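You operate a simulated robot arm through the tools that you are given. There is no shell and no other tool. Be economical: measure what you need, move in short steps, check, and stop when the job is done.

You run a simulated robot arm. Do the job below in one go: nothing can be reset, and whatever is moved stays where it is left.

JOB
Turn the twist dial to 15 twists. Put the wide bobbin that says "50" from the long table on the long wall shelf and the wide bobbin labelled "35" on the blue table. Do these in any order. Set down upright: wide bobbin.

Only the result counts: the job must be done as asked and must still hold three seconds after the hand-in. Knocking over, shifting, dropping, spilling or breaking anything else fails it.

ROBOT AND FRAMES
A 7-joint arm with a fingered hand on a trunk, on a base that drives. Base frame: it is fixed to the floor where the robot stands at the start and does not move with it; the origin is under the middle of the robot, x ahead of it, y to its left, z up. Readings come in m, rad, newtons and seconds.
With the tool pointing down near the work surface it reaches from about 0.34 to 0.7 m from the robot's upright axis, wherever it stands. Its first joint turns from -1.204 to 3.002 rad. Places, roughly: blue table [0.6, 1.9, 0.7]; long wall shelf (19x336 cm) [0.68, -1.26, 1.32]; twist dial [0.5, 0, 0.9]. Payload 3.4 kg.
The tool frame sits at the grasp point between the pads (the TCP): z along the fingers, y along the line on which they close. The tips reach 0.025 m beyond it. The gripper opens to 0.088 m. The gripper's body begins 0.029 m behind the TCP. The gripper is a hand of 5 fingers: y runs from the thumb to the fingers, the wrist lies at [-0.013, -0.097, -0.162] in the tool frame, and closing takes about 1.5 s.
Orientation is that of the tool frame in the base frame, as [roll, pitch, yaw] about the fixed x, y, z axes, in that order (R = Rz(yaw) Ry(pitch) Rx(roll)). With the fingers straight down and the wrist toward the robot, the tool's x, y and z point along [0, 1, 0], [1, 0, 0] and [0, 0, -1] of the base frame.

CONTROLS
- The arm moves only by the tool send_rows. Its arguments are lists of equal length, an entry for each row: "offset": the shift along the tool's x, y, z in units of 250 mm (1.0 is 250 mm), a list of three; "turn": the turn, a rotation vector about the tool's x, y, z in units of 60 degrees (1.0 is 60 degrees), a list of three. In form: {"offset": [[tx, ty, tz], ...], "turn": [[rx, ry, rz], ...]}. A call has 1 to 8 rows; each row is the pose to reach, as a shift and turn from the pose commanded when the call began, along the tool's axes at that moment. "grip" is the closure in counts, from 0 (fully open) to 255 (shut), set as the call begins (left out, the last holds). A call with a number of a shift or a turn outside -1 to 1 is refused whole. Rows are played at 5 a second. More than 0.05 m and 0.15 rad between two rows, or a gripper value outside its range, and nothing of the call is played. Where a pose cannot be reached the arm comes as near as it can. A force on the tool above 40 N (or 10 N above the force at the start of the call, whichever is more), or a blocked arm, ends the call early, and 0.2 s more pass. Each finger travels about 0.153 m/s and halts on what it meets, pressing with about 23 N; the grip force reading is that of the motor and also rises with nothing between the fingers. The clock runs only during rows and for 0.2 s after the last one: add rows that repeat a pose to give the fingers time. The reply holds the time, the measured pose of the TCP, the force on the tool along the base axes, the opening and the grip force, in the units named above and with some noise, with the torque about the TCP (base axes, N m) and any sound that the robot's microphone picked up, and new pictures: "pictures" is both (left out), scene, wrist or none.
- Cameras (640 x 400 px; columns grow to the right, rows downward): "scene" is now at [0.1417, 0.0117, 1.3695]; the picture's right is [0.15, -0.99, 0.00], its down [-0.32, -0.05, -0.94] and it looks along [0.93, 0.14, -0.33] (base axes); focal length 230 px, centre (320, 200). "wrist" rides on the gripper at [0.059, -0.079, -0.105] in the tool frame; the picture's right is [-0.73, 0.32, -0.61], its down [-0.62, -0.68, 0.38] and it looks along [-0.29, 0.66, 0.70] (tool axes); focal length 234 px, centre (320, 200). There is no depth. A picture from a camera that has moved, and an enlarged one, comes with that camera's place and axes in the base frame and with its lens.
- slide_trunk(by): slides the trunk up (or, below 0, down) by that many m; the arm and the scene camera ride with it, the base frame stays. It gives what a move gives, with no picture.
- steer(legs): drives the robot by 1 to 6 legs, each [ahead, left, turn to the left] in m, m and rad, along the robot's own axes; the way and the turn of a leg run together, so that a leg with both is an arc; at most 1.5 m and 3.142 rad a leg. The arm and the cameras ride along, it lands a little off, and it stops where it bumps. It gives what a move gives, and a new picture of the scene camera.
- move_fingers(index, middle, ring, little, thumb_bend, thumb_turn): sets how far each is bent, from 0 (flat) to 1 (curled in); at 0.3 the hand is open as for a grip, at 0.7 the pads meet at the TCP. One left out holds its place. A second passes; each finger stops where it meets its share of the squeeze, and holds until it gets a number again. A gripper value or a shape takes the hand back. It gives what a move gives, with no picture; readings hold the bend of each and the force on index, middle, ring, little, thumb and palm. thumb_turn goes from beside the hand (0) to across from the fingers (1), as for a grip.
- grasp_type(shape): the hand has 5 fingers and takes this shape, open, in about a second: jaw (thumb against the fingers, like two jaws); tri (thumb and two fingers); tip (a fingertip pinch); poke (one finger out to press); point (the index stretched); flat (the hand flat); cup (the hand cupped); fist (a fist). The gripper value then closes the fingers along that shape, each until it touches; the sizes above hold for jaw. It gives what a move gives, with no picture.
- turn_head(pan, tilt): turns the head with the scene camera to pan (to the left, within 1.501 rad either way) and tilt (down, from -0.506 to 1.204), counted from straight ahead of the robot. It gives what a move gives, and a new picture of the scene camera.
- inspect(camera, box): a new picture of the part [left, top, right, bottom] of that camera's present view, enlarged. It takes no simulated time.
- close_job(): hands the job in; it is judged then, once.

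Work in short steps. Places have to be worked out from the pictures, the camera data and where the tool is seen: move nearer, look again, correct. Check each grasp and each placing, and mend what went wrong. You have 165 turns and 260 pictures in all, those below and enlarged ones among them. Open the gripper and draw the arm clear of the work before you hand the job in, unless the task says otherwise; then end with one line.

The tools are called after "Request:" as name(argument=value, ...) on one line, values as JSON. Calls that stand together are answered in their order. send_rows: Moves the arm, as the interface text tells. Its arguments: {"type":"object","properties":{"offset":{"type":"array","items":{"type":"array","items":{"type":"number"}}},"turn":{"type":"array","items":{"type":"array","items":{"type":"number"}}},"grip":{"type":"number"},"pictures":{"type":"string","enum":["both","scene","wrist","none"]}},"required":["offset","turn"]} The other tools are called the same way: slide_trunk (by) slides the trunk up or down; grasp_type (shape) gives the hand a shape; move_fingers (index, middle, ring, little, thumb_bend, thumb_turn) moves the fingers one by one; steer (legs) drives the base; turn_head (pan, tilt) turns the head that bears the scene camera; inspect (camera, box) takes an enlarged picture of a part of a camera's view; close_job () hands the job in.

At the start:

```text
t: 0.0
tool_pos: [0.298, 0.1491, 1.273]
tcp_rot: [-3.141, -0.002, 1.574]
wrist_force: [0.2, 0.0, -0.8]
wrist_torque: [0.04, 0.01, -0.02]
width: 0.0878
grip_force: 0.0
shape: jaw
bend: [0.3, 0.3, 0.3, 0.3, 0.3, 0.98]
finger forces: [0.1, 0.0, 0.0, 0.0, 0.0, 0.1]
trunk travel left (down, up): [-0.6, 0.34]
robot x, y, heading: [0.0015, 0.0005, -0.001]
head pan, tilt: [0.15, 0.333]
```

scene: 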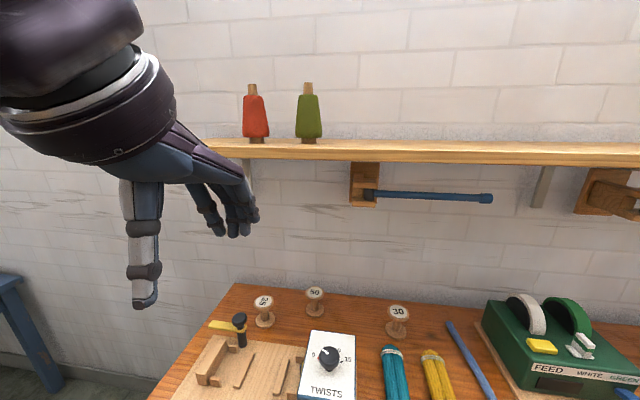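
wrist: 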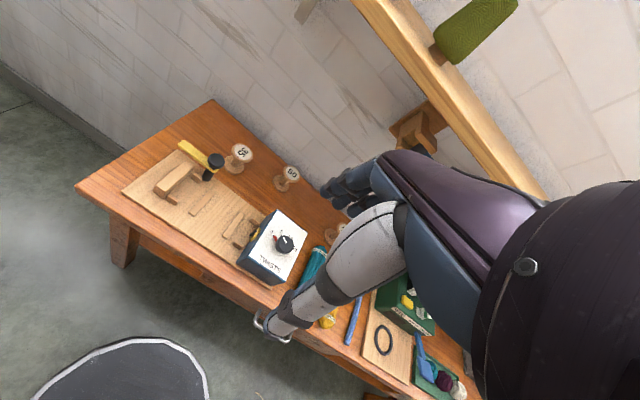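

The scene shows the dial box, three bobbins (25/35?, 50, 30) on the long table. I enlarge the relevant parts to read labels.

Request:
inspect(camera="scene", box=[220, 270, 440, 400])

Request:
inspect(camera="wrist", box=[120, 120, 340, 300])

Request:
turn_head(pan=0.0, tilt=0.8)

```text
2.91 times, centred on (330, 335) of scene
camera zoom: at [0.1417, 0.0117, 1.3695], right [0.15, -0.99, 0.0], down [-0.32, -0.05, -0.94], along [0.93, 0.14, -0.33], focal length 670 px, centre (291, -193)
```

zoom: 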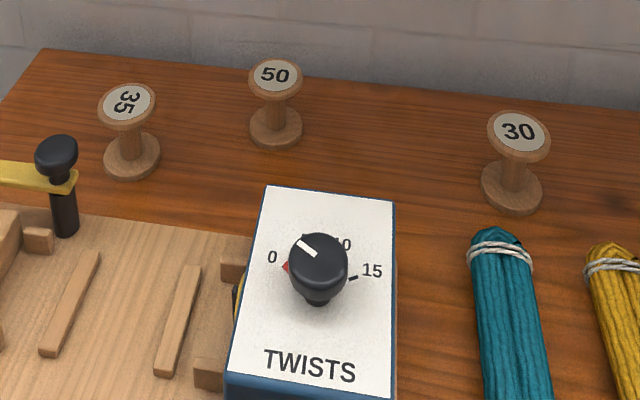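

```text
2.22 times, centred on (230, 210) of wrist
camera zoom: at [0.2183, 0.2084, 1.3776], right [0.32, -0.73, 0.61], down [-0.68, -0.62, -0.38], along [0.66, -0.29, -0.7], focal length 520 px, centre (520, 178)
```

zoom: 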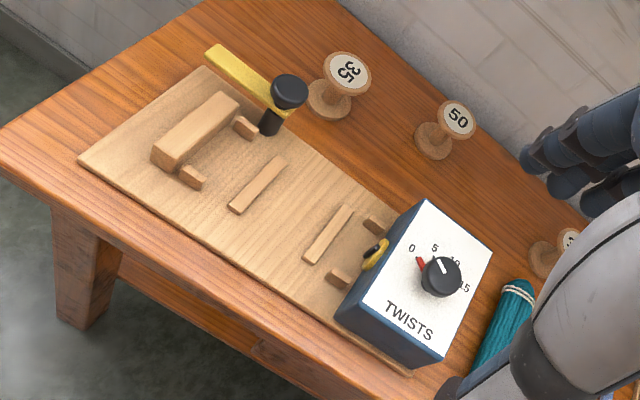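

```text
t: 0.9
tool_pos: [0.2987, 0.1487, 1.2721]
tcp_rot: [-3.141, 0.0, 1.572]
wrist_force: [-0.5, 0.0, -0.1]
wrist_torque: [-0.01, 0.01, 0.0]
width: 0.0877
grip_force: 0.1
shape: jaw
bend: [0.3, 0.3, 0.3, 0.3, 0.3, 0.98]
finger forces: [0.1, 0.1, 0.0, 0.0, 0.1, 0.0]
trunk travel left (down, up): [-0.6, 0.34]
robot x, y, heading: [0.0027, -0.0001, -0.0]
head pan, tilt: [0.0, 0.799]
camera scene: at [0.1304, -0.0023, 1.3283], right [0.0, -1.0, 0.0], down [-0.72, 0.0, -0.7], along [0.7, 0.0, -0.72], focal length 230 px, centre (320, 200)
```

scene: 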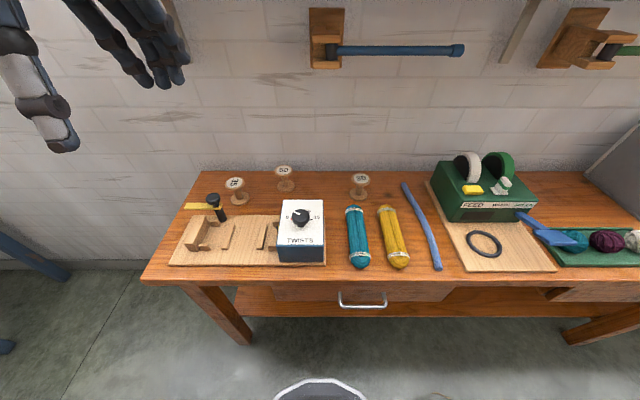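

Triangulating, bobbin 35's top is near (0.68, 0.27, 0.84), 50's near (0.75, 0.12, 0.84), and the table is at about 0.75. I bring the wrist camera closer to the dial to read its pointer.

Request:
send_rows(offset=[[-0.047, 0.04, 0.14], [-0.093, 0.08, 0.28], [-0.14, 0.12, 0.42], [-0.187, 0.16, 0.56], [-0.233, 0.2, 0.7], [-0.28, 0.24, 0.84]], turn=[[0, 0, 0], [0, 0, 0], [0, 0, 0], [0, 0, 0], [0, 0, 0], [0, 0, 0]])

```text
t: 2.3
tool_pos: [0.3595, 0.0789, 1.0612]
tcp_rot: [3.141, 0.0, 1.573]
wrist_force: [0.3, 0.5, -0.6]
wrist_torque: [-0.03, 0.0, 0.02]
width: 0.0877
grip_force: 0.0
shape: jaw
bend: [0.3, 0.3, 0.3, 0.3, 0.3, 0.98]
finger forces: [0.0, 0.1, 0.0, 0.0, 0.0, 0.1]
trunk travel left (down, up): [-0.6, 0.34]
robot x, y, heading: [0.0006, 0.0003, -0.003]
head pan, tilt: [0.0, 0.799]
camera scene: at [0.1317, -0.0029, 1.3281], right [0.0, -1.0, 0.0], down [-0.72, 0.0, -0.7], along [0.7, 0.0, -0.72], focal length 230 px, centre (320, 200)
camera wrist: at [0.2787, 0.1373, 1.1674], right [0.32, -0.73, 0.61], down [-0.68, -0.62, -0.38], along [0.66, -0.29, -0.7], focal length 234 px, centre (320, 200)
```

scene: 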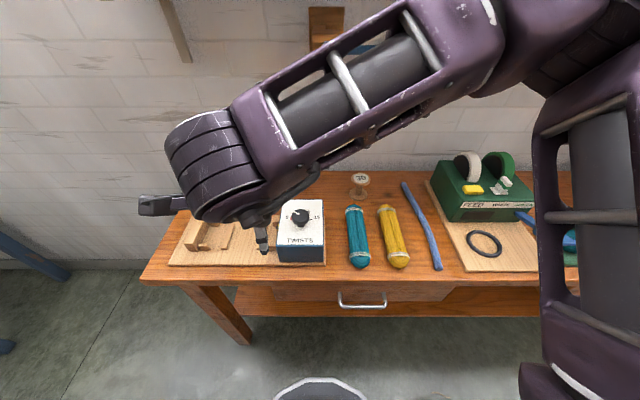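
wrist: 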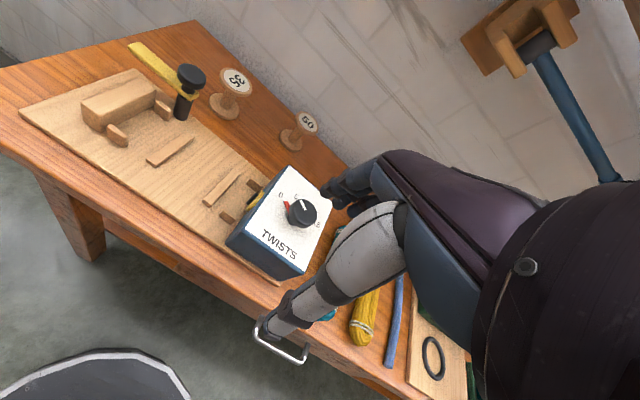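

The wrist camera sees the dial well; I enlarge it there and in the scene view.

Request:
inspect(camera="wrist", box=[220, 150, 350, 280])

Request:
inspect(camera="scene", box=[245, 185, 345, 275])

```text
3.08 times, centred on (285, 215) of wrist
camera zoom: at [0.2787, 0.1373, 1.1674], right [0.32, -0.73, 0.61], down [-0.68, -0.62, -0.38], along [0.66, -0.29, -0.7], focal length 720 px, centre (428, 154)
```

zoom: 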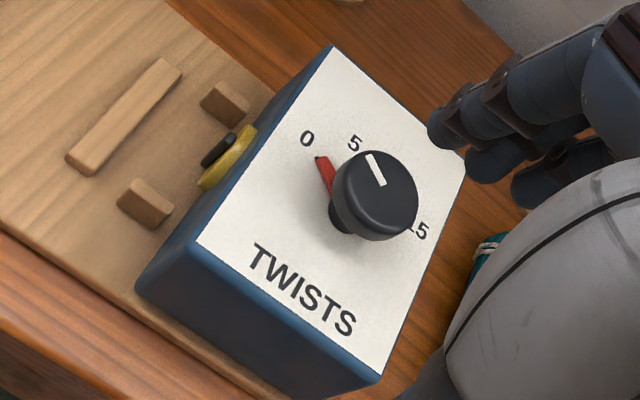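

```text
4.44 times, centred on (295, 230) of scene
camera zoom: at [0.1317, -0.0029, 1.3281], right [0.0, -1.0, 0.0], down [-0.72, 0.0, -0.7], along [0.7, 0.0, -0.72], focal length 1024 px, centre (431, 67)
```

zoom: 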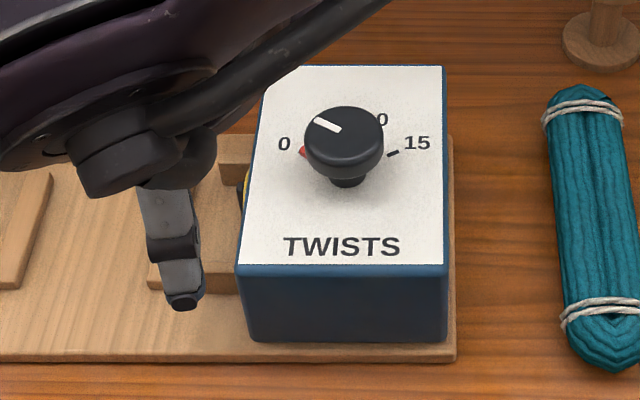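

The pointer (red needle and white line) sits at 0, 60° left of straight-away; 15 is 60° right, so I need a 120° clockwise turn. The knob axis is near (0.485, 0.043), with its cap top at z≈0.918. I move above it, pre-turned 60° counter-clockwise.

Request:
send_rows(offset=[[-0.018, 0.063, 0.03], [-0.036, 0.126, 0.06], [-0.054, 0.188, 0.09], [-0.072, 0.251, 0.12], [-0.09, 0.314, 0.15], [-0.108, 0.377, 0.18], [-0.126, 0.44, 0.21], [-0.144, 0.502, 0.24]], turn=[[0, 0, -0.125], [0, 0, -0.25], [0, 0, -0.375], [0, 0, -0.5], [0, 0, -0.625], [0, 0, -0.75], [0, 0, -0.875], [0, 0, -1.0]])

```text
t: 4.1
tool_pos: [0.4857, 0.0426, 1.0024]
tcp_rot: [3.141, -0.002, 2.621]
wrist_force: [0.7, -0.5, 0.7]
wrist_torque: [-0.02, 0.0, 0.04]
width: 0.0878
grip_force: 0.0
shape: jaw
bend: [0.3, 0.3, 0.3, 0.3, 0.3, 0.98]
finger forces: [0.0, 0.0, 0.0, 0.1, 0.1, 0.1]
trunk travel left (down, up): [-0.6, 0.34]
robot x, y, heading: [0.0025, -0.0014, -0.004]
head pan, tilt: [0.0, 0.799]
camera scene: at [0.1312, -0.0027, 1.3281], right [0.0, -1.0, 0.0], down [-0.72, 0.0, -0.7], along [0.7, 0.0, -0.72], focal length 230 px, centre (320, 200)
camera wrist: at [0.3938, 0.0043, 1.1071], right [0.79, -0.08, 0.61], down [0.2, -0.9, -0.38], along [0.58, 0.43, -0.7], focal length 234 px, centre (320, 200)
```

scene: 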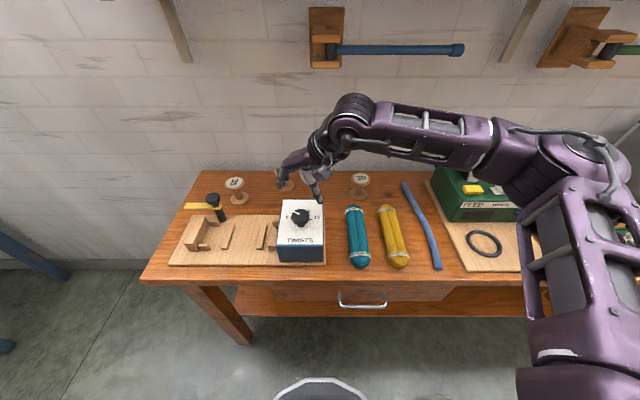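
wrist: 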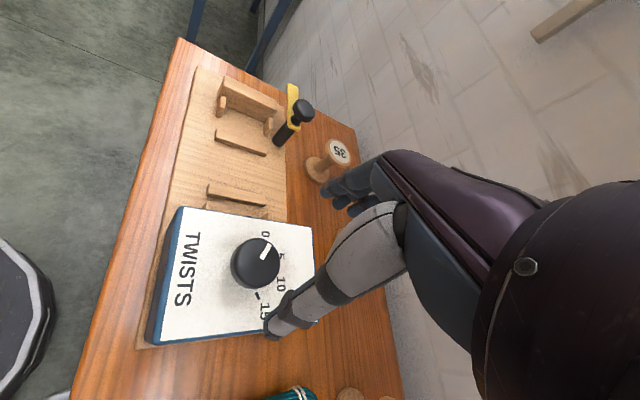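

The tool sits right above the knob (the camera ray puts it at about (0.482, 0.045)). I descend around the cap.

Request:
send_rows(offset=[[0.016, 0.004, 0.12], [0.016, 0.004, 0.24], [0.016, 0.004, 0.34]], turn=[[0, 0, 0], [0, 0, 0], [0, 0, 0]])

```text
t: 4.9
tool_pos: [0.4817, 0.0444, 0.9169]
tcp_rot: [-3.14, 0.001, 2.619]
wrist_force: [-0.6, -0.3, -0.5]
wrist_torque: [-0.01, 0.02, -0.03]
width: 0.0878
grip_force: 0.0
shape: jaw
bend: [0.3, 0.3, 0.3, 0.3, 0.3, 0.98]
finger forces: [0.1, 0.1, 0.0, 0.0, 0.0, 0.0]
trunk travel left (down, up): [-0.6, 0.34]
robot x, y, heading: [-0.0008, 0.0026, -0.002]
head pan, tilt: [0.0, 0.799]
camera scene: at [0.1309, -0.0025, 1.3282], right [0.0, -1.0, 0.0], down [-0.72, 0.0, -0.7], along [0.7, 0.0, -0.72], focal length 230 px, centre (320, 200)
camera wrist: at [0.3903, 0.0068, 1.0221], right [0.79, -0.08, 0.61], down [0.2, -0.9, -0.38], along [0.58, 0.43, -0.7], focal length 234 px, centre (320, 200)
```

scene: 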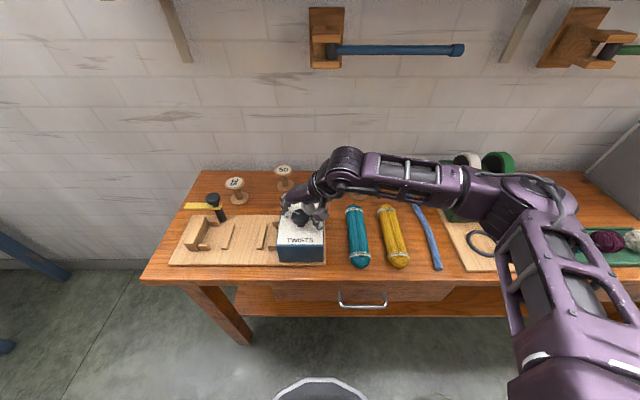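
wrist: 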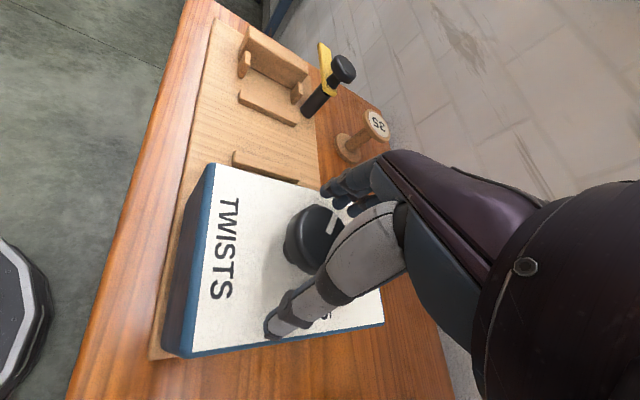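

The TCP projects to (327, 237), right on the cap. I close the hand.

Request:
send_rows(offset=[[0, 0, 0], [0, 0, 0], [0, 0, 0], [0, 0, 0], [0, 0, 0], [0, 0, 0], [0, 0, 0], [0, 0, 0]], turn=[[0, 0, 0], [0, 0, 0], [0, 0, 0], [0, 0, 0], [0, 0, 0], [0, 0, 0], [0, 0, 0], [0, 0, 0]], grip=255, pictures="wrist")

```text
t: 6.7
tool_pos: [0.4829, 0.045, 0.9157]
tcp_rot: [-3.139, -0.002, 2.62]
wrist_force: [-5.5, -3.9, -16.8]
wrist_torque: [0.03, -0.04, 0.04]
width: 0.0256
grip_force: 23.2
shape: jaw
bend: [0.74, 0.72, 0.67, 0.66, 0.74, 1.0]
finger forces: [13.7, 5.0, 0.0, 0.0, 25.0, 0.1]
trunk travel left (down, up): [-0.6, 0.34]
robot x, y, heading: [-0.0011, 0.0022, 0.001]
head pan, tilt: [0.0, 0.799]
camera wrist: at [0.3906, 0.0061, 1.0215], right [0.79, -0.08, 0.61], down [0.2, -0.9, -0.38], along [0.58, 0.42, -0.7], focal length 234 px, centre (320, 200)
```

wrist: 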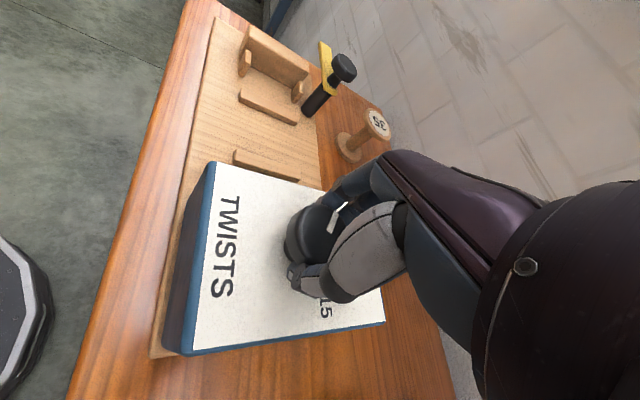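

The knob is gripped (index, middle and thumb loaded). I turn 30° clockwise first to see whether it follows.

Request:
send_rows(offset=[[0, 0, 0], [0, 0, 0], [0, 0, 0], [0, 0, 0], [0, 0, 0]], turn=[[0, 0, 0.1], [0, 0, 0.2], [0, 0, 0.3], [0, 0, 0.4], [0, 0, 0.5]], pictures="wrist")

```text
t: 7.9
tool_pos: [0.4819, 0.0441, 0.9172]
tcp_rot: [-3.141, -0.001, 2.095]
wrist_force: [-8.8, -7.6, -21.9]
wrist_torque: [-0.02, -0.03, 0.06]
width: 0.0258
grip_force: 23.0
shape: jaw
bend: [0.74, 0.72, 0.67, 0.66, 0.73, 1.0]
finger forces: [13.0, 5.6, 0.1, 0.0, 28.3, 0.0]
trunk travel left (down, up): [-0.6, 0.34]
robot x, y, heading: [0.0022, 0.0015, 0.004]
head pan, tilt: [0.0, 0.799]
camera wrist: at [0.3829, 0.0566, 1.0218], right [0.64, -0.47, 0.61], down [-0.28, -0.88, -0.38], along [0.71, 0.08, -0.7], focal length 234 px, centre (320, 200)
```

wrist: 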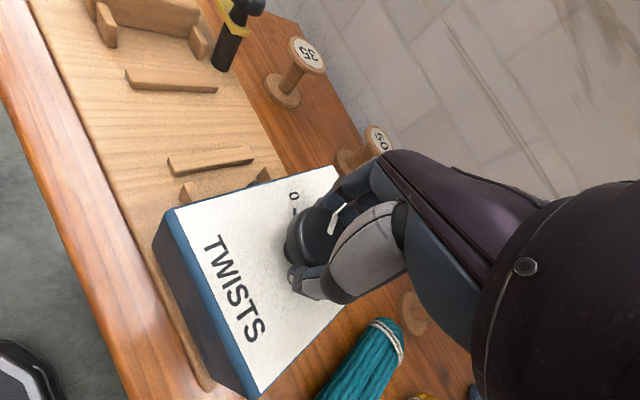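

The white line stays fixed in the hand's view and the 0 tick is uncovered, so the knob follows. I turn on another 60°.

Request:
send_rows(offset=[[0, 0, 0], [0, 0, 0], [0, 0, 0], [0, 0, 0], [0, 0, 0], [0, 0, 0], [0, 0, 0], [0, 0, 0]], turn=[[0, 0, 0.125], [0, 0, 0.25], [0, 0, 0.375], [0, 0, 0.5], [0, 0, 0.625], [0, 0, 0.75], [0, 0, 0.875], [0, 0, 1.0]])

```text
t: 9.7
tool_pos: [0.4822, 0.0464, 0.9181]
tcp_rot: [-3.139, 0.002, 1.05]
wrist_force: [-13.5, -6.9, -23.4]
wrist_torque: [-0.11, -0.05, 0.05]
width: 0.0252
grip_force: 22.9
shape: jaw
bend: [0.74, 0.66, 0.67, 0.66, 0.73, 1.0]
finger forces: [13.3, 7.8, 0.0, 0.0, 28.8, 0.0]
trunk travel left (down, up): [-0.6, 0.34]
robot x, y, heading: [-0.0, 0.0, 0.003]
head pan, tilt: [0.0, 0.799]
camera scene: at [0.1306, -0.0033, 1.3281], right [0.0, -1.0, 0.0], down [-0.72, 0.0, -0.7], along [0.7, 0.0, -0.72], focal length 230 px, centre (320, 200)
camera wrist: at [0.4409, 0.1362, 1.0218], right [-0.08, -0.79, 0.61], down [-0.9, -0.2, -0.38], along [0.42, -0.58, -0.7], focal length 234 px, centre (320, 200)
```

scene: 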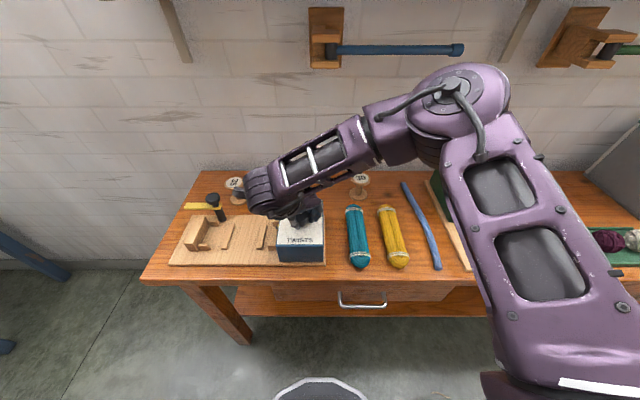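
wrist: 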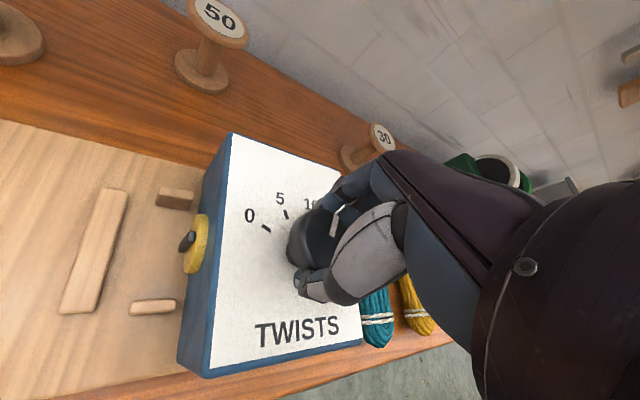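

Still following; 90° done. I turn the remaining 30° and enlarge to check.

Request:
send_rows(offset=[[0, 0, 0], [0, 0, 0], [0, 0, 0], [0, 0, 0], [0, 0, 0]], turn=[[0, 0, 0.1], [0, 0, 0.2], [0, 0, 0.3], [0, 0, 0.4], [0, 0, 0.5]], pictures="wrist")

Request:
inspect(camera="wrist", box=[200, 120, 400, 320])

```text
t: 10.9
tool_pos: [0.4809, 0.0463, 0.9168]
tcp_rot: [-3.14, 0.004, 0.524]
wrist_force: [-16.0, -5.7, -25.3]
wrist_torque: [-0.3, 0.09, 0.05]
width: 0.0243
grip_force: 23.4
shape: jaw
bend: [0.74, 0.65, 0.67, 0.66, 0.73, 1.0]
finger forces: [14.9, 9.2, 0.0, 0.0, 27.3, 0.0]
trunk travel left (down, up): [-0.6, 0.34]
robot x, y, heading: [-0.0009, 0.0001, 0.006]
head pan, tilt: [0.0, 0.799]
camera wrist: at [0.4914, 0.144, 1.0222], right [-0.47, -0.64, 0.61], down [-0.88, 0.28, -0.38], along [0.08, -0.71, -0.7], focal length 234 px, centre (320, 200)
```

wrist: 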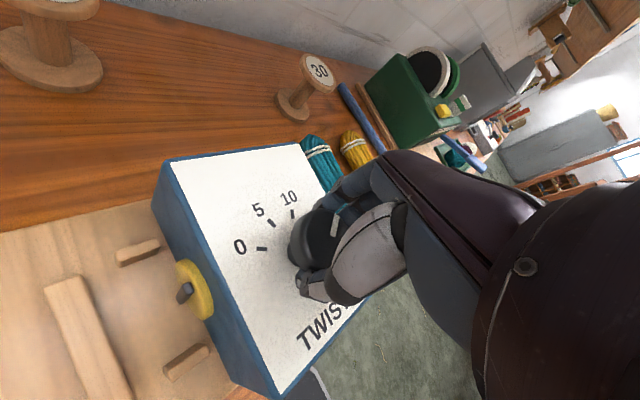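

```text
2.00 times, centred on (300, 220) of wrist
camera zoom: at [0.4914, 0.144, 1.0222], right [-0.47, -0.64, 0.61], down [-0.88, 0.28, -0.38], along [0.08, -0.71, -0.7], focal length 468 px, centre (360, 160)
```

zoom: 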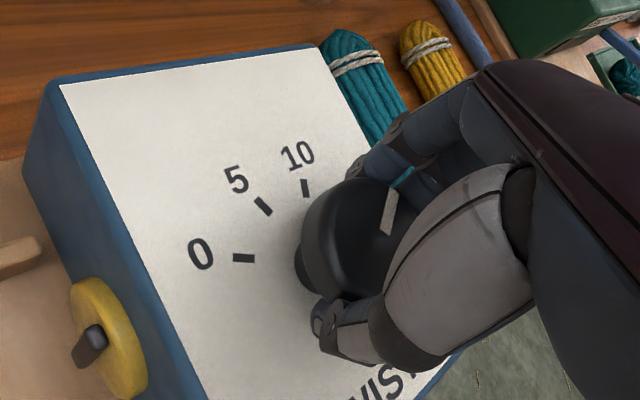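

The line turned with the hand, perhaps slightly lagging. I open, rise straight up and read the dial.

Request:
send_rows(offset=[[0, 0, 0], [0, 0, 0], [0, 0, 0], [0, 0, 0], [0, 0, 0], [0, 0, -0.12], [0, 0, -0.28], [0, 0, -0.44]], turn=[[0, 0, 0], [0, 0, 0], [0, 0, 0], [0, 0, 0], [0, 0, 0], [0, 0, 0], [0, 0, 0], [0, 0, 0]], grip=0)

Request:
inspect(camera="wrist", box=[180, 140, 360, 320])

Request:
inspect(camera="scene", box=[255, 190, 345, 270])

```text
t: 12.7
tool_pos: [0.4809, 0.0445, 1.0282]
tcp_rot: [3.142, 0.0, 0.525]
wrist_force: [-0.2, -0.6, -0.2]
wrist_torque: [-0.02, 0.02, 0.01]
width: 0.0878
grip_force: 0.0
shape: jaw
bend: [0.3, 0.3, 0.3, 0.3, 0.3, 0.98]
finger forces: [0.0, 0.0, 0.1, 0.0, 0.0, 0.0]
trunk travel left (down, up): [-0.6, 0.34]
robot x, y, heading: [-0.0016, -0.0002, -0.004]
head pan, tilt: [0.0, 0.799]
camera scene: at [0.1291, -0.0022, 1.3283], right [0.0, -1.0, 0.0], down [-0.72, 0.0, -0.7], along [0.7, 0.0, -0.72], focal length 230 px, centre (320, 200)
camera wrist: at [0.491, 0.1436, 1.133], right [-0.47, -0.64, 0.61], down [-0.88, 0.28, -0.38], along [0.08, -0.71, -0.7], focal length 234 px, centre (320, 200)
```

scene: 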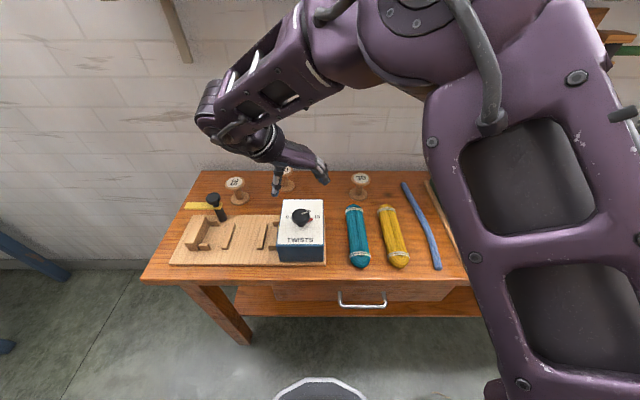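
wrist: 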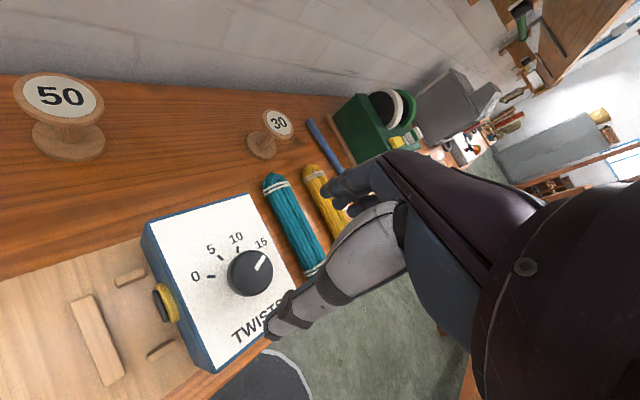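

```text
2.22 times, centred on (270, 230) of wrist
camera zoom: at [0.491, 0.1436, 1.133], right [-0.47, -0.64, 0.61], down [-0.88, 0.28, -0.38], along [0.08, -0.71, -0.7], focal length 520 px, centre (431, 133)
```

zoom: 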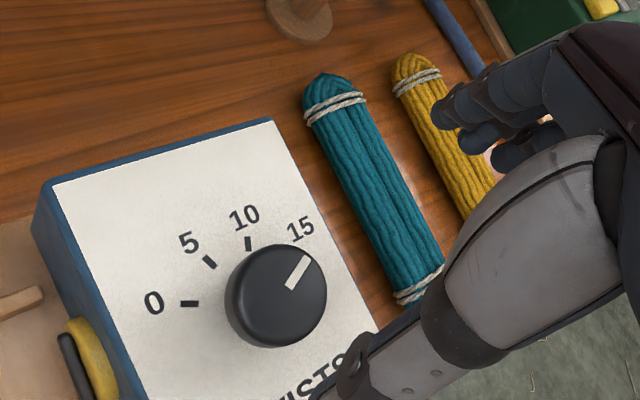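

```text
5.00 times, centred on (300, 230) of scene
camera zoom: at [0.1291, -0.0022, 1.3283], right [0.0, -1.0, 0.0], down [-0.72, 0.0, -0.7], along [0.7, 0.0, -0.72], focal length 1152 px, centre (420, 50)
```

zoom: 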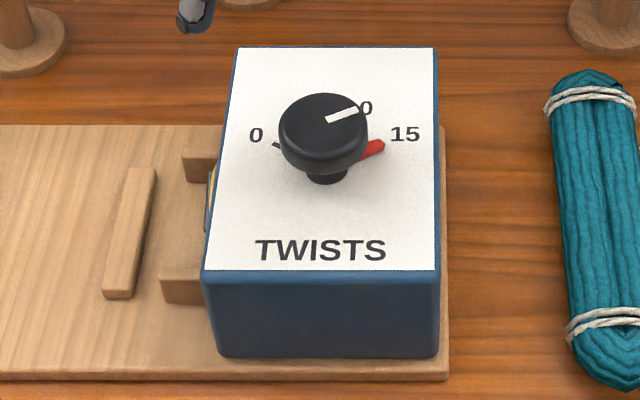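

The red needle now covers the 15 tick. I back off, turning the hand upright to the robot again, which also gives another angle on the dial.

Request:
send_rows(offset=[[-0.028, -0.051, -0.015], [-0.056, -0.102, -0.03], [-0.085, -0.153, -0.045], [-0.113, -0.204, -0.06], [-0.141, -0.255, -0.075], [-0.17, -0.306, -0.09], [-0.198, -0.357, -0.105], [-0.226, -0.408, -0.12]], turn=[[0, 0, -0.125], [0, 0, -0.25], [0, 0, -0.375], [0, 0, -0.5], [0, 0, -0.625], [0, 0, -0.75], [0, 0, -0.875], [0, 0, -1.0]], pictures="wrist")

Request:
inspect(camera="wrist", box=[220, 130, 360, 270])

```text
t: 14.5
tool_pos: [0.3808, 0.1046, 1.0582]
tcp_rot: [-3.141, -0.001, 1.572]
wrist_force: [0.1, -1.0, -0.5]
wrist_torque: [-0.02, -0.02, 0.02]
width: 0.0877
grip_force: 0.0
shape: jaw
bend: [0.3, 0.3, 0.3, 0.3, 0.3, 0.98]
finger forces: [0.1, 0.0, 0.0, 0.0, 0.0, 0.0]
trunk travel left (down, up): [-0.6, 0.34]
robot x, y, heading: [-0.0009, 0.0002, 0.0]
head pan, tilt: [0.0, 0.799]
camera wrist: at [0.301, 0.165, 1.1624], right [0.33, -0.72, 0.61], down [-0.68, -0.63, -0.38], along [0.66, -0.29, -0.7], focal length 234 px, centre (320, 200)
```

wrist: 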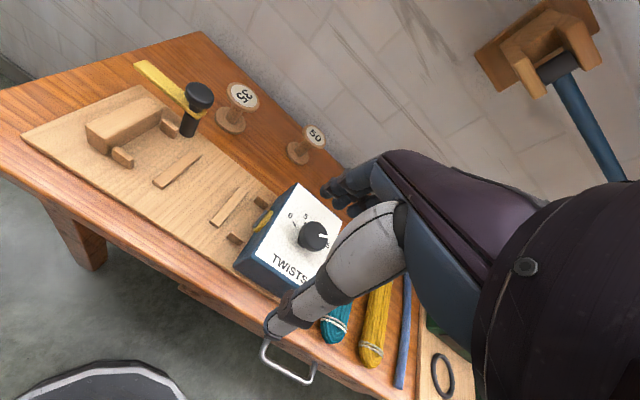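

```text
2.86 times, centred on (290, 200) of wrist
camera zoom: at [0.301, 0.165, 1.1624], right [0.33, -0.72, 0.61], down [-0.68, -0.63, -0.38], along [0.66, -0.29, -0.7], focal length 669 px, centre (406, 200)
```

zoom: 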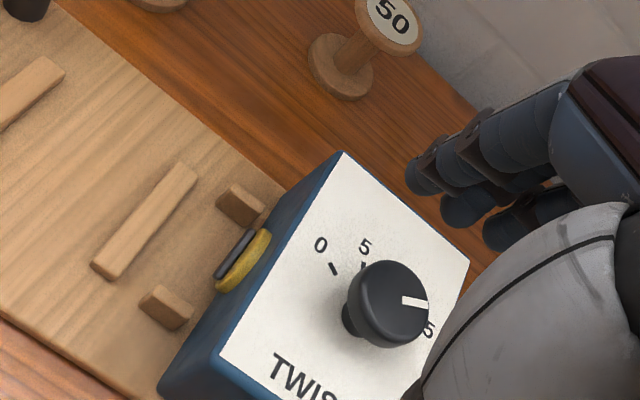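

The line points 61° right, on 15, so the dial is done. Bobbin 50 is near (0.72–0.75, 0.12), slightly out of reach, so I drive 0.1 m ahead.

Request:
steer(legs=[[0.1, 0, 0]])

```text
t: 15.7
tool_pos: [0.4823, 0.1057, 1.0567]
tcp_rot: [3.141, 0.0, 1.574]
wrist_force: [0.3, -0.5, -0.5]
wrist_torque: [-0.01, 0.02, 0.0]
width: 0.0878
grip_force: 0.0
shape: jaw
bend: [0.3, 0.3, 0.3, 0.3, 0.3, 0.98]
finger forces: [0.0, 0.0, 0.0, 0.0, 0.2, 0.0]
trunk travel left (down, up): [-0.6, 0.34]
robot x, y, heading: [0.1033, -0.0018, -0.005]
head pan, tilt: [0.0, 0.799]
camera scene: at [0.2311, -0.0024, 1.3281], right [0.0, -1.0, 0.0], down [-0.72, 0.0, -0.7], along [0.7, 0.0, -0.72], focal length 230 px, centre (320, 200)
```

scene: 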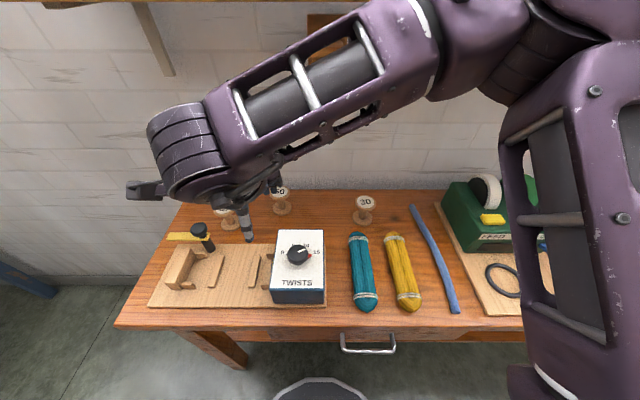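

Driven cleanly. I move the hand toward bobbin 50, staying above it, to look closer.

Request:
send_rows(offset=[[0.016, 0.144, 0.06], [0.032, 0.288, 0.12], [0.048, 0.432, 0.18], [0.064, 0.576, 0.24], [0.08, 0.7, 0.3]], turn=[[0, 0, 0], [0, 0, 0], [0, 0, 0], [0, 0, 0], [0, 0, 0]])

```text
t: 16.9
tool_pos: [0.6563, 0.1258, 0.982]
tcp_rot: [3.141, 0.002, 1.573]
wrist_force: [-1.5, 0.3, -0.1]
wrist_torque: [-0.01, 0.05, -0.03]
width: 0.0876
grip_force: 0.1
shape: jaw
bend: [0.3, 0.3, 0.3, 0.3, 0.3, 0.98]
finger forces: [0.0, 0.0, 0.0, 0.0, 0.0, 0.0]
trunk travel left (down, up): [-0.6, 0.34]
robot x, y, heading: [0.0996, -0.0005, -0.001]
head pan, tilt: [0.0, 0.799]
camera scene: at [0.2314, -0.0021, 1.3281], right [0.0, -1.0, 0.0], down [-0.72, 0.0, -0.7], along [0.7, 0.0, -0.72], focal length 230 px, centre (320, 200)
camera wrist: at [0.5763, 0.1848, 1.0869], right [0.32, -0.72, 0.61], down [-0.68, -0.63, -0.38], along [0.66, -0.29, -0.7], focal length 234 px, centre (320, 200)
```

scene: 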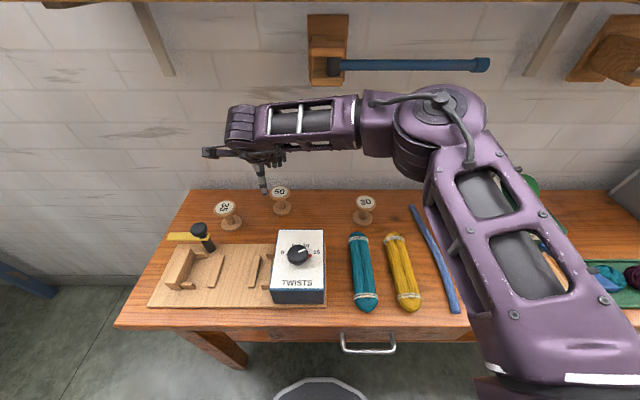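
wrist: 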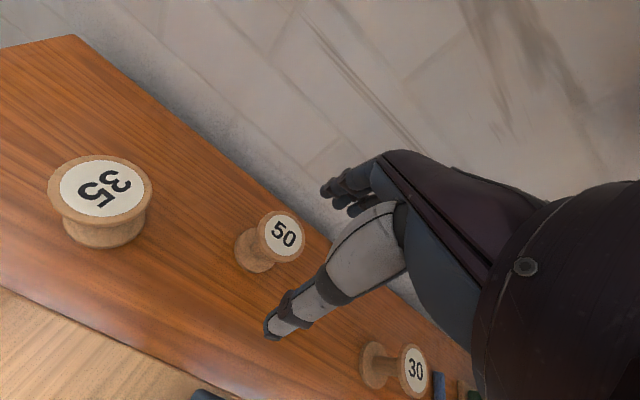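

Triangulation puts 50's top at about (0.714, 0.112, 0.857), with the table at about 0.775. I go over it and hover to verify alignment.

Request:
send_rows(offset=[[-0.018, 0.078, 0.08], [-0.036, 0.156, 0.16], [-0.052, 0.232, 0.22]], turn=[[0, 0, 0], [0, 0, 0], [0, 0, 0]])

Request:
inspect(camera="wrist", box=[220, 130, 420, 330])

Request:
inspect(camera="scene", box=[180, 130, 340, 240])

```text
t: 17.7
tool_pos: [0.715, 0.1132, 0.927]
tcp_rot: [-3.14, 0.002, 1.573]
wrist_force: [1.0, 0.4, 0.3]
wrist_torque: [0.01, 0.0, -0.03]
width: 0.0875
grip_force: 0.1
shape: jaw
bend: [0.3, 0.3, 0.3, 0.3, 0.3, 0.98]
finger forces: [0.1, 0.1, 0.1, 0.0, 0.0, 0.0]
trunk travel left (down, up): [-0.6, 0.34]
robot x, y, heading: [0.0995, -0.002, 0.004]
head pan, tilt: [0.0, 0.799]
camera scene: at [0.2313, -0.0023, 1.3281], right [0.0, -1.0, 0.0], down [-0.72, 0.0, -0.7], along [0.7, 0.0, -0.72], focal length 230 px, centre (320, 200)
camera wrist: at [0.6357, 0.1723, 1.0312], right [0.32, -0.72, 0.61], down [-0.68, -0.62, -0.38], along [0.66, -0.29, -0.7], focal length 234 px, centre (320, 200)
```

scene: 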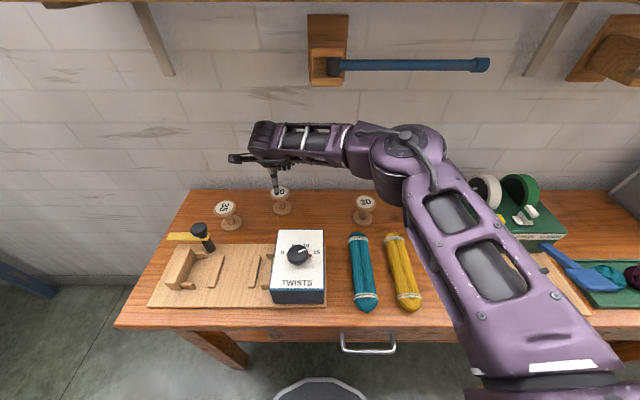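
wrist: 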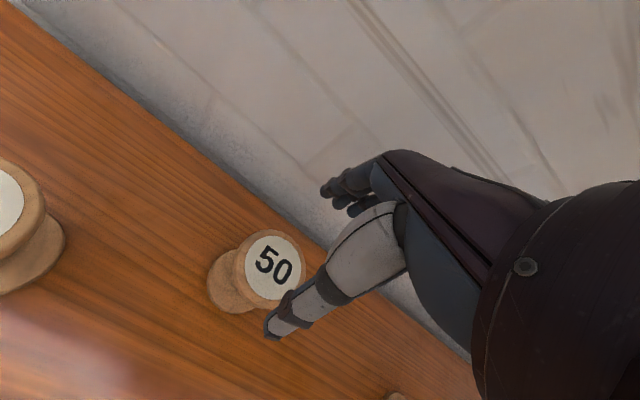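

```text
2.00 times, centred on (320, 230) of wrist
camera zoom: at [0.6357, 0.1723, 1.0312], right [0.32, -0.72, 0.61], down [-0.68, -0.62, -0.38], along [0.66, -0.29, -0.7], focal length 468 px, centre (320, 140)
```

zoom: 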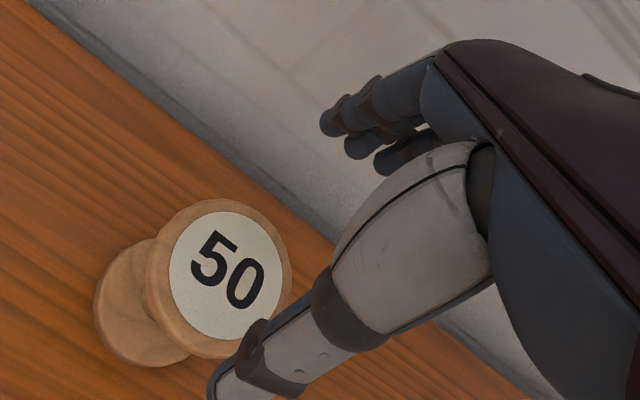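

```text
3.64 times, centred on (260, 185) of scene
camera zoom: at [0.2313, -0.0023, 1.3281], right [0.0, -1.0, 0.0], down [-0.72, 0.0, -0.7], along [0.7, 0.0, -0.72], focal length 838 px, centre (538, 254)
```

zoom: 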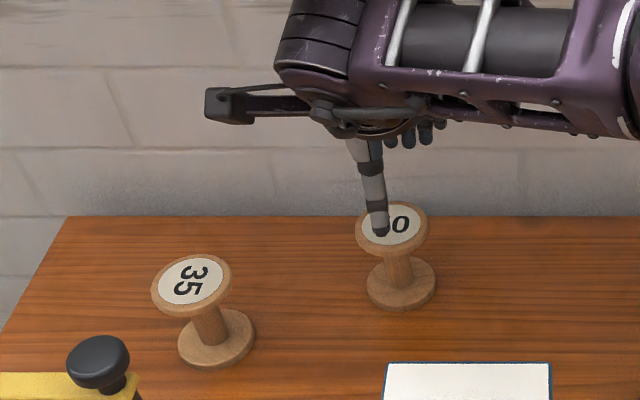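

Refined: 50's top is at (0.709, 0.113, 0.862), diameter ~0.06. I descend around the flange.

Request:
send_rows(offset=[[0, -0.024, 0.05], [0, -0.024, 0.13], [0, -0.024, 0.22], [0, -0.024, 0.31]], turn=[[0, 0, 0], [0, 0, 0], [0, 0, 0], [0, 0, 0]])

Request:
inspect(camera="scene", box=[180, 130, 340, 240])

```text
t: 18.7
tool_pos: [0.7084, 0.1123, 0.8501]
tcp_rot: [3.14, 0.0, 1.574]
wrist_force: [0.3, -0.2, 1.4]
wrist_torque: [-0.04, 0.03, 0.01]
width: 0.0877
grip_force: 0.1
shape: jaw
bend: [0.3, 0.3, 0.3, 0.3, 0.3, 0.98]
finger forces: [0.1, 0.0, 0.0, 0.1, 1.1, 0.0]
trunk travel left (down, up): [-0.6, 0.34]
robot x, y, heading: [0.1012, -0.0003, 0.002]
head pan, tilt: [0.0, 0.799]
camera scene: at [0.2305, -0.0024, 1.3283], right [0.0, -1.0, 0.0], down [-0.72, 0.0, -0.7], along [0.7, 0.0, -0.72], focal length 230 px, centre (320, 200)
camera wrist: at [0.6288, 0.1725, 0.9552], right [0.32, -0.73, 0.61], down [-0.68, -0.62, -0.38], along [0.66, -0.29, -0.69], focal length 234 px, centre (320, 200)
```

scene: 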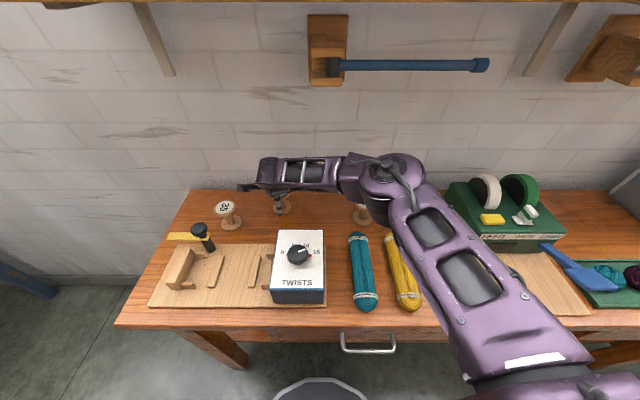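
wrist: 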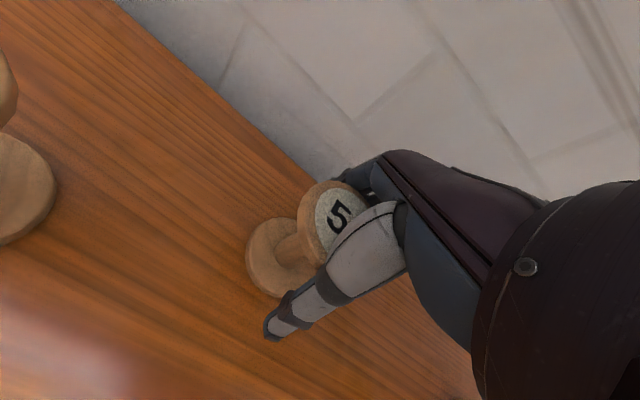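

```text
3.64 times, centred on (260, 185) of scene
camera zoom: at [0.2305, -0.0024, 1.3283], right [0.0, -1.0, 0.0], down [-0.72, 0.0, -0.7], along [0.7, 0.0, -0.72], focal length 838 px, centre (538, 254)
```

zoom: 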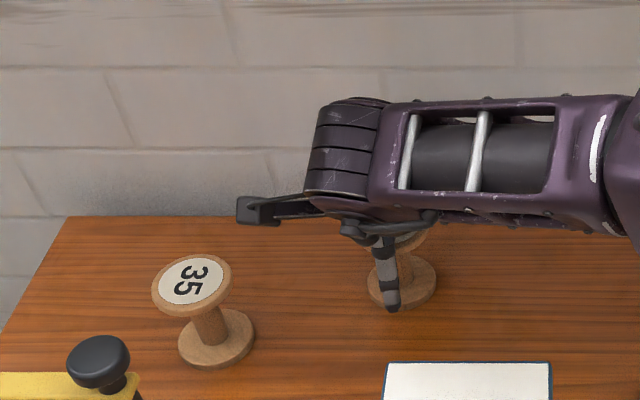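

The hand surrounds the flange, with the thumb just brushing it (1.1 N). I shift 5 mm toward the robot and close.

Request:
send_rows(offset=[[0, -0.02, 0], [0, -0.02, 0], [0, -0.02, 0], [0, -0.02, 0], [0, -0.02, 0], [0, -0.02, 0], [0, -0.02, 0], [0, -0.02, 0]], turn=[[0, 0, 0], [0, 0, 0], [0, 0, 0], [0, 0, 0], [0, 0, 0], [0, 0, 0], [0, 0, 0], [0, 0, 0]], grip=255)

Request:
inspect(camera="scene", box=[180, 130, 340, 240])

```text
t: 20.5
tool_pos: [0.7037, 0.1128, 0.8504]
tcp_rot: [-3.142, 0.0, 1.573]
wrist_force: [0.7, 0.0, 1.4]
wrist_torque: [-0.06, -0.06, -0.04]
width: 0.0259
grip_force: 23.0
shape: jaw
bend: [0.75, 0.7, 0.7, 0.7, 0.74, 0.99]
finger forces: [29.2, 14.5, 0.0, 0.0, 44.2, 0.0]
trunk travel left (down, up): [-0.6, 0.34]
robot x, y, heading: [0.0999, -0.0013, 0.003]
head pan, tilt: [0.0, 0.799]
camera scene: at [0.2304, -0.0026, 1.3282], right [0.0, -1.0, 0.0], down [-0.72, 0.0, -0.7], along [0.7, 0.0, -0.72], focal length 230 px, centre (320, 200)
camera wrist: at [0.6237, 0.1725, 0.9551], right [0.32, -0.73, 0.61], down [-0.68, -0.62, -0.38], along [0.66, -0.29, -0.7], focal length 234 px, centre (320, 200)
```

scene: 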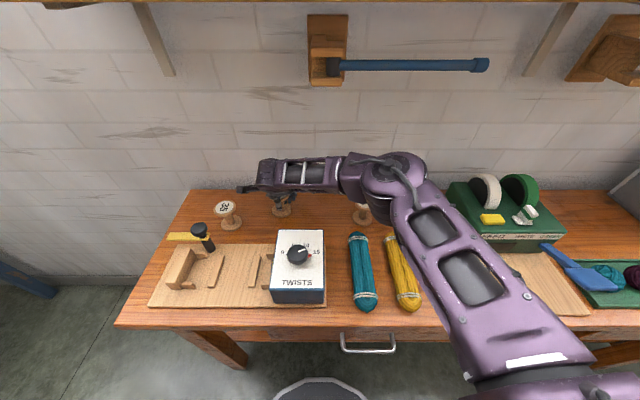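
wrist: 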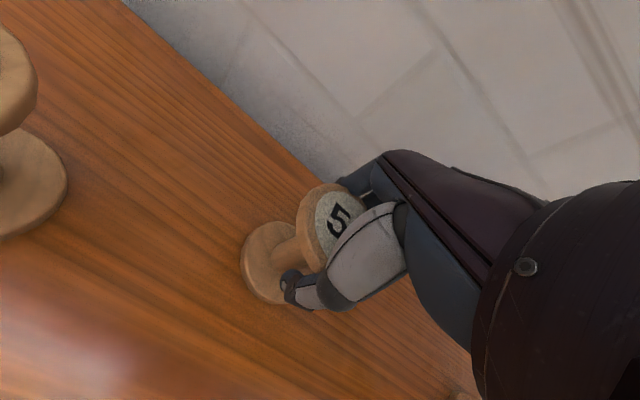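

```text
3.64 times, centred on (260, 185) of scene
camera zoom: at [0.2304, -0.0026, 1.3282], right [0.0, -1.0, 0.0], down [-0.72, 0.0, -0.7], along [0.7, 0.0, -0.72], focal length 838 px, centre (538, 254)
```

zoom: 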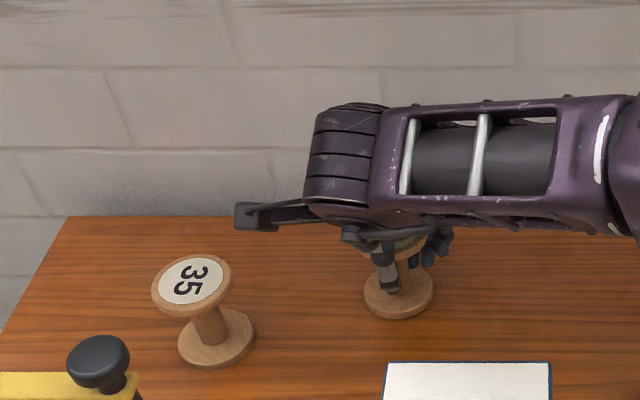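

The fingers closed on the spindle under the flange (0.026 m). I lift 10 cm and check the hold.

Request:
send_rows(offset=[[0, 0, -0.1], [0, 0, -0.25], [0, 0, -0.4]], turn=[[0, 0, 0], [0, 0, 0], [0, 0, 0]])

```text
t: 21.3
tool_pos: [0.7044, 0.1138, 0.9508]
tcp_rot: [3.141, 0.001, 1.573]
wrist_force: [-0.5, -0.8, 0.3]
wrist_torque: [0.02, 0.01, 0.0]
width: 0.0256
grip_force: 23.1
shape: jaw
bend: [0.75, 0.7, 0.7, 0.7, 0.74, 0.99]
finger forces: [28.9, 14.4, 0.0, 0.0, 44.1, 0.0]
trunk travel left (down, up): [-0.6, 0.34]
robot x, y, heading: [0.0986, -0.0009, 0.006]
head pan, tilt: [0.0, 0.799]
camera scene: at [0.23, -0.0024, 1.3282], right [0.0, -1.0, 0.0], down [-0.72, 0.0, -0.7], along [0.7, 0.0, -0.72], focal length 230 px, centre (320, 200)
camera wrist: at [0.6235, 0.1732, 1.0558], right [0.32, -0.73, 0.61], down [-0.68, -0.63, -0.38], along [0.66, -0.29, -0.7], focal length 234 px, centre (320, 200)
```

scene: 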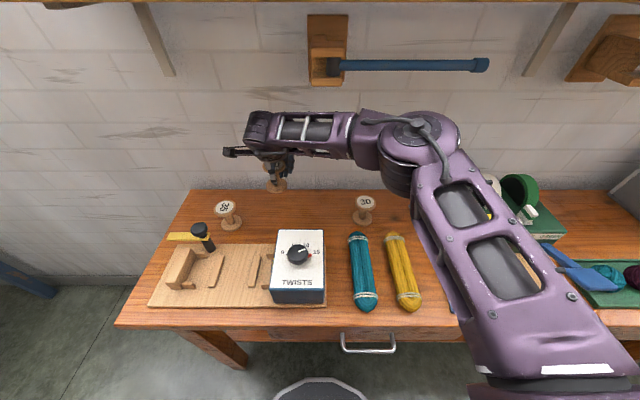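
wrist: 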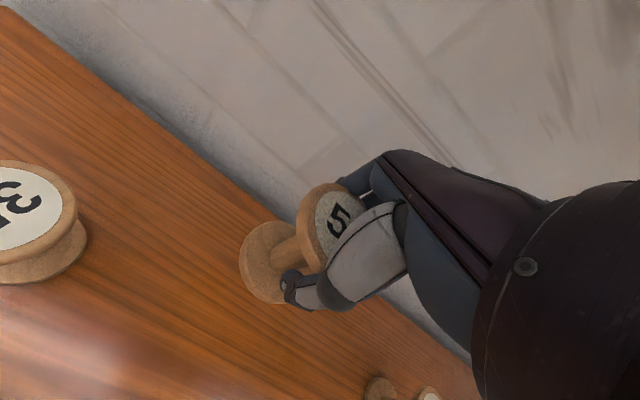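

It is held upright and firm. I retreat from under the shelf while rising a bit.

Request:
send_rows(offset=[[0, -0.18, -0.05], [0, -0.36, -0.1], [0, -0.54, -0.16], [0, -0.72, -0.22], [0, -0.9, -0.3], [0, -1.0, -0.45]], turn=[[0, 0, 0], [0, 0, 0], [0, 0, 0], [0, 0, 0], [0, 0, 0], [0, 0, 0]], pictures="none")

Request:
turn_head(pan=0.0, tilt=0.1)

```text
t: 22.7
tool_pos: [0.4525, 0.1108, 1.0626]
tcp_rot: [3.14, 0.0, 1.57]
wrist_force: [-0.3, 0.4, -0.1]
wrist_torque: [-0.01, 0.01, -0.01]
width: 0.0257
grip_force: 22.7
shape: jaw
bend: [0.75, 0.7, 0.7, 0.7, 0.74, 0.99]
finger forces: [29.0, 14.4, 0.0, 0.1, 44.1, 0.0]
trunk travel left (down, up): [-0.6, 0.34]
robot x, y, heading: [0.1005, -0.0016, -0.002]
head pan, tilt: [0.0, 0.799]
```

```text
t: 23.7
tool_pos: [0.4544, 0.1118, 1.062]
tcp_rot: [-3.141, 0.001, 1.573]
wrist_force: [0.6, 0.9, -0.5]
wrist_torque: [-0.04, 0.02, -0.05]
width: 0.0258
grip_force: 23.4
shape: jaw
bend: [0.75, 0.7, 0.7, 0.7, 0.74, 0.99]
finger forces: [28.9, 14.4, 0.0, 0.0, 44.1, 0.1]
trunk travel left (down, up): [-0.6, 0.34]
robot x, y, heading: [0.0988, -0.0019, -0.001]
head pan, tilt: [0.0, 0.099]
camera scene: at [0.242, -0.0024, 1.3911], right [0.0, -1.0, 0.0], down [-0.1, 0.0, -0.99], along [0.99, 0.0, -0.1], focal length 230 px, centre (320, 200)
```

scene: 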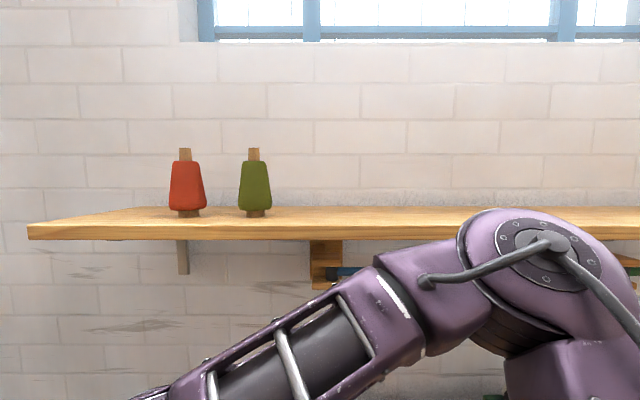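

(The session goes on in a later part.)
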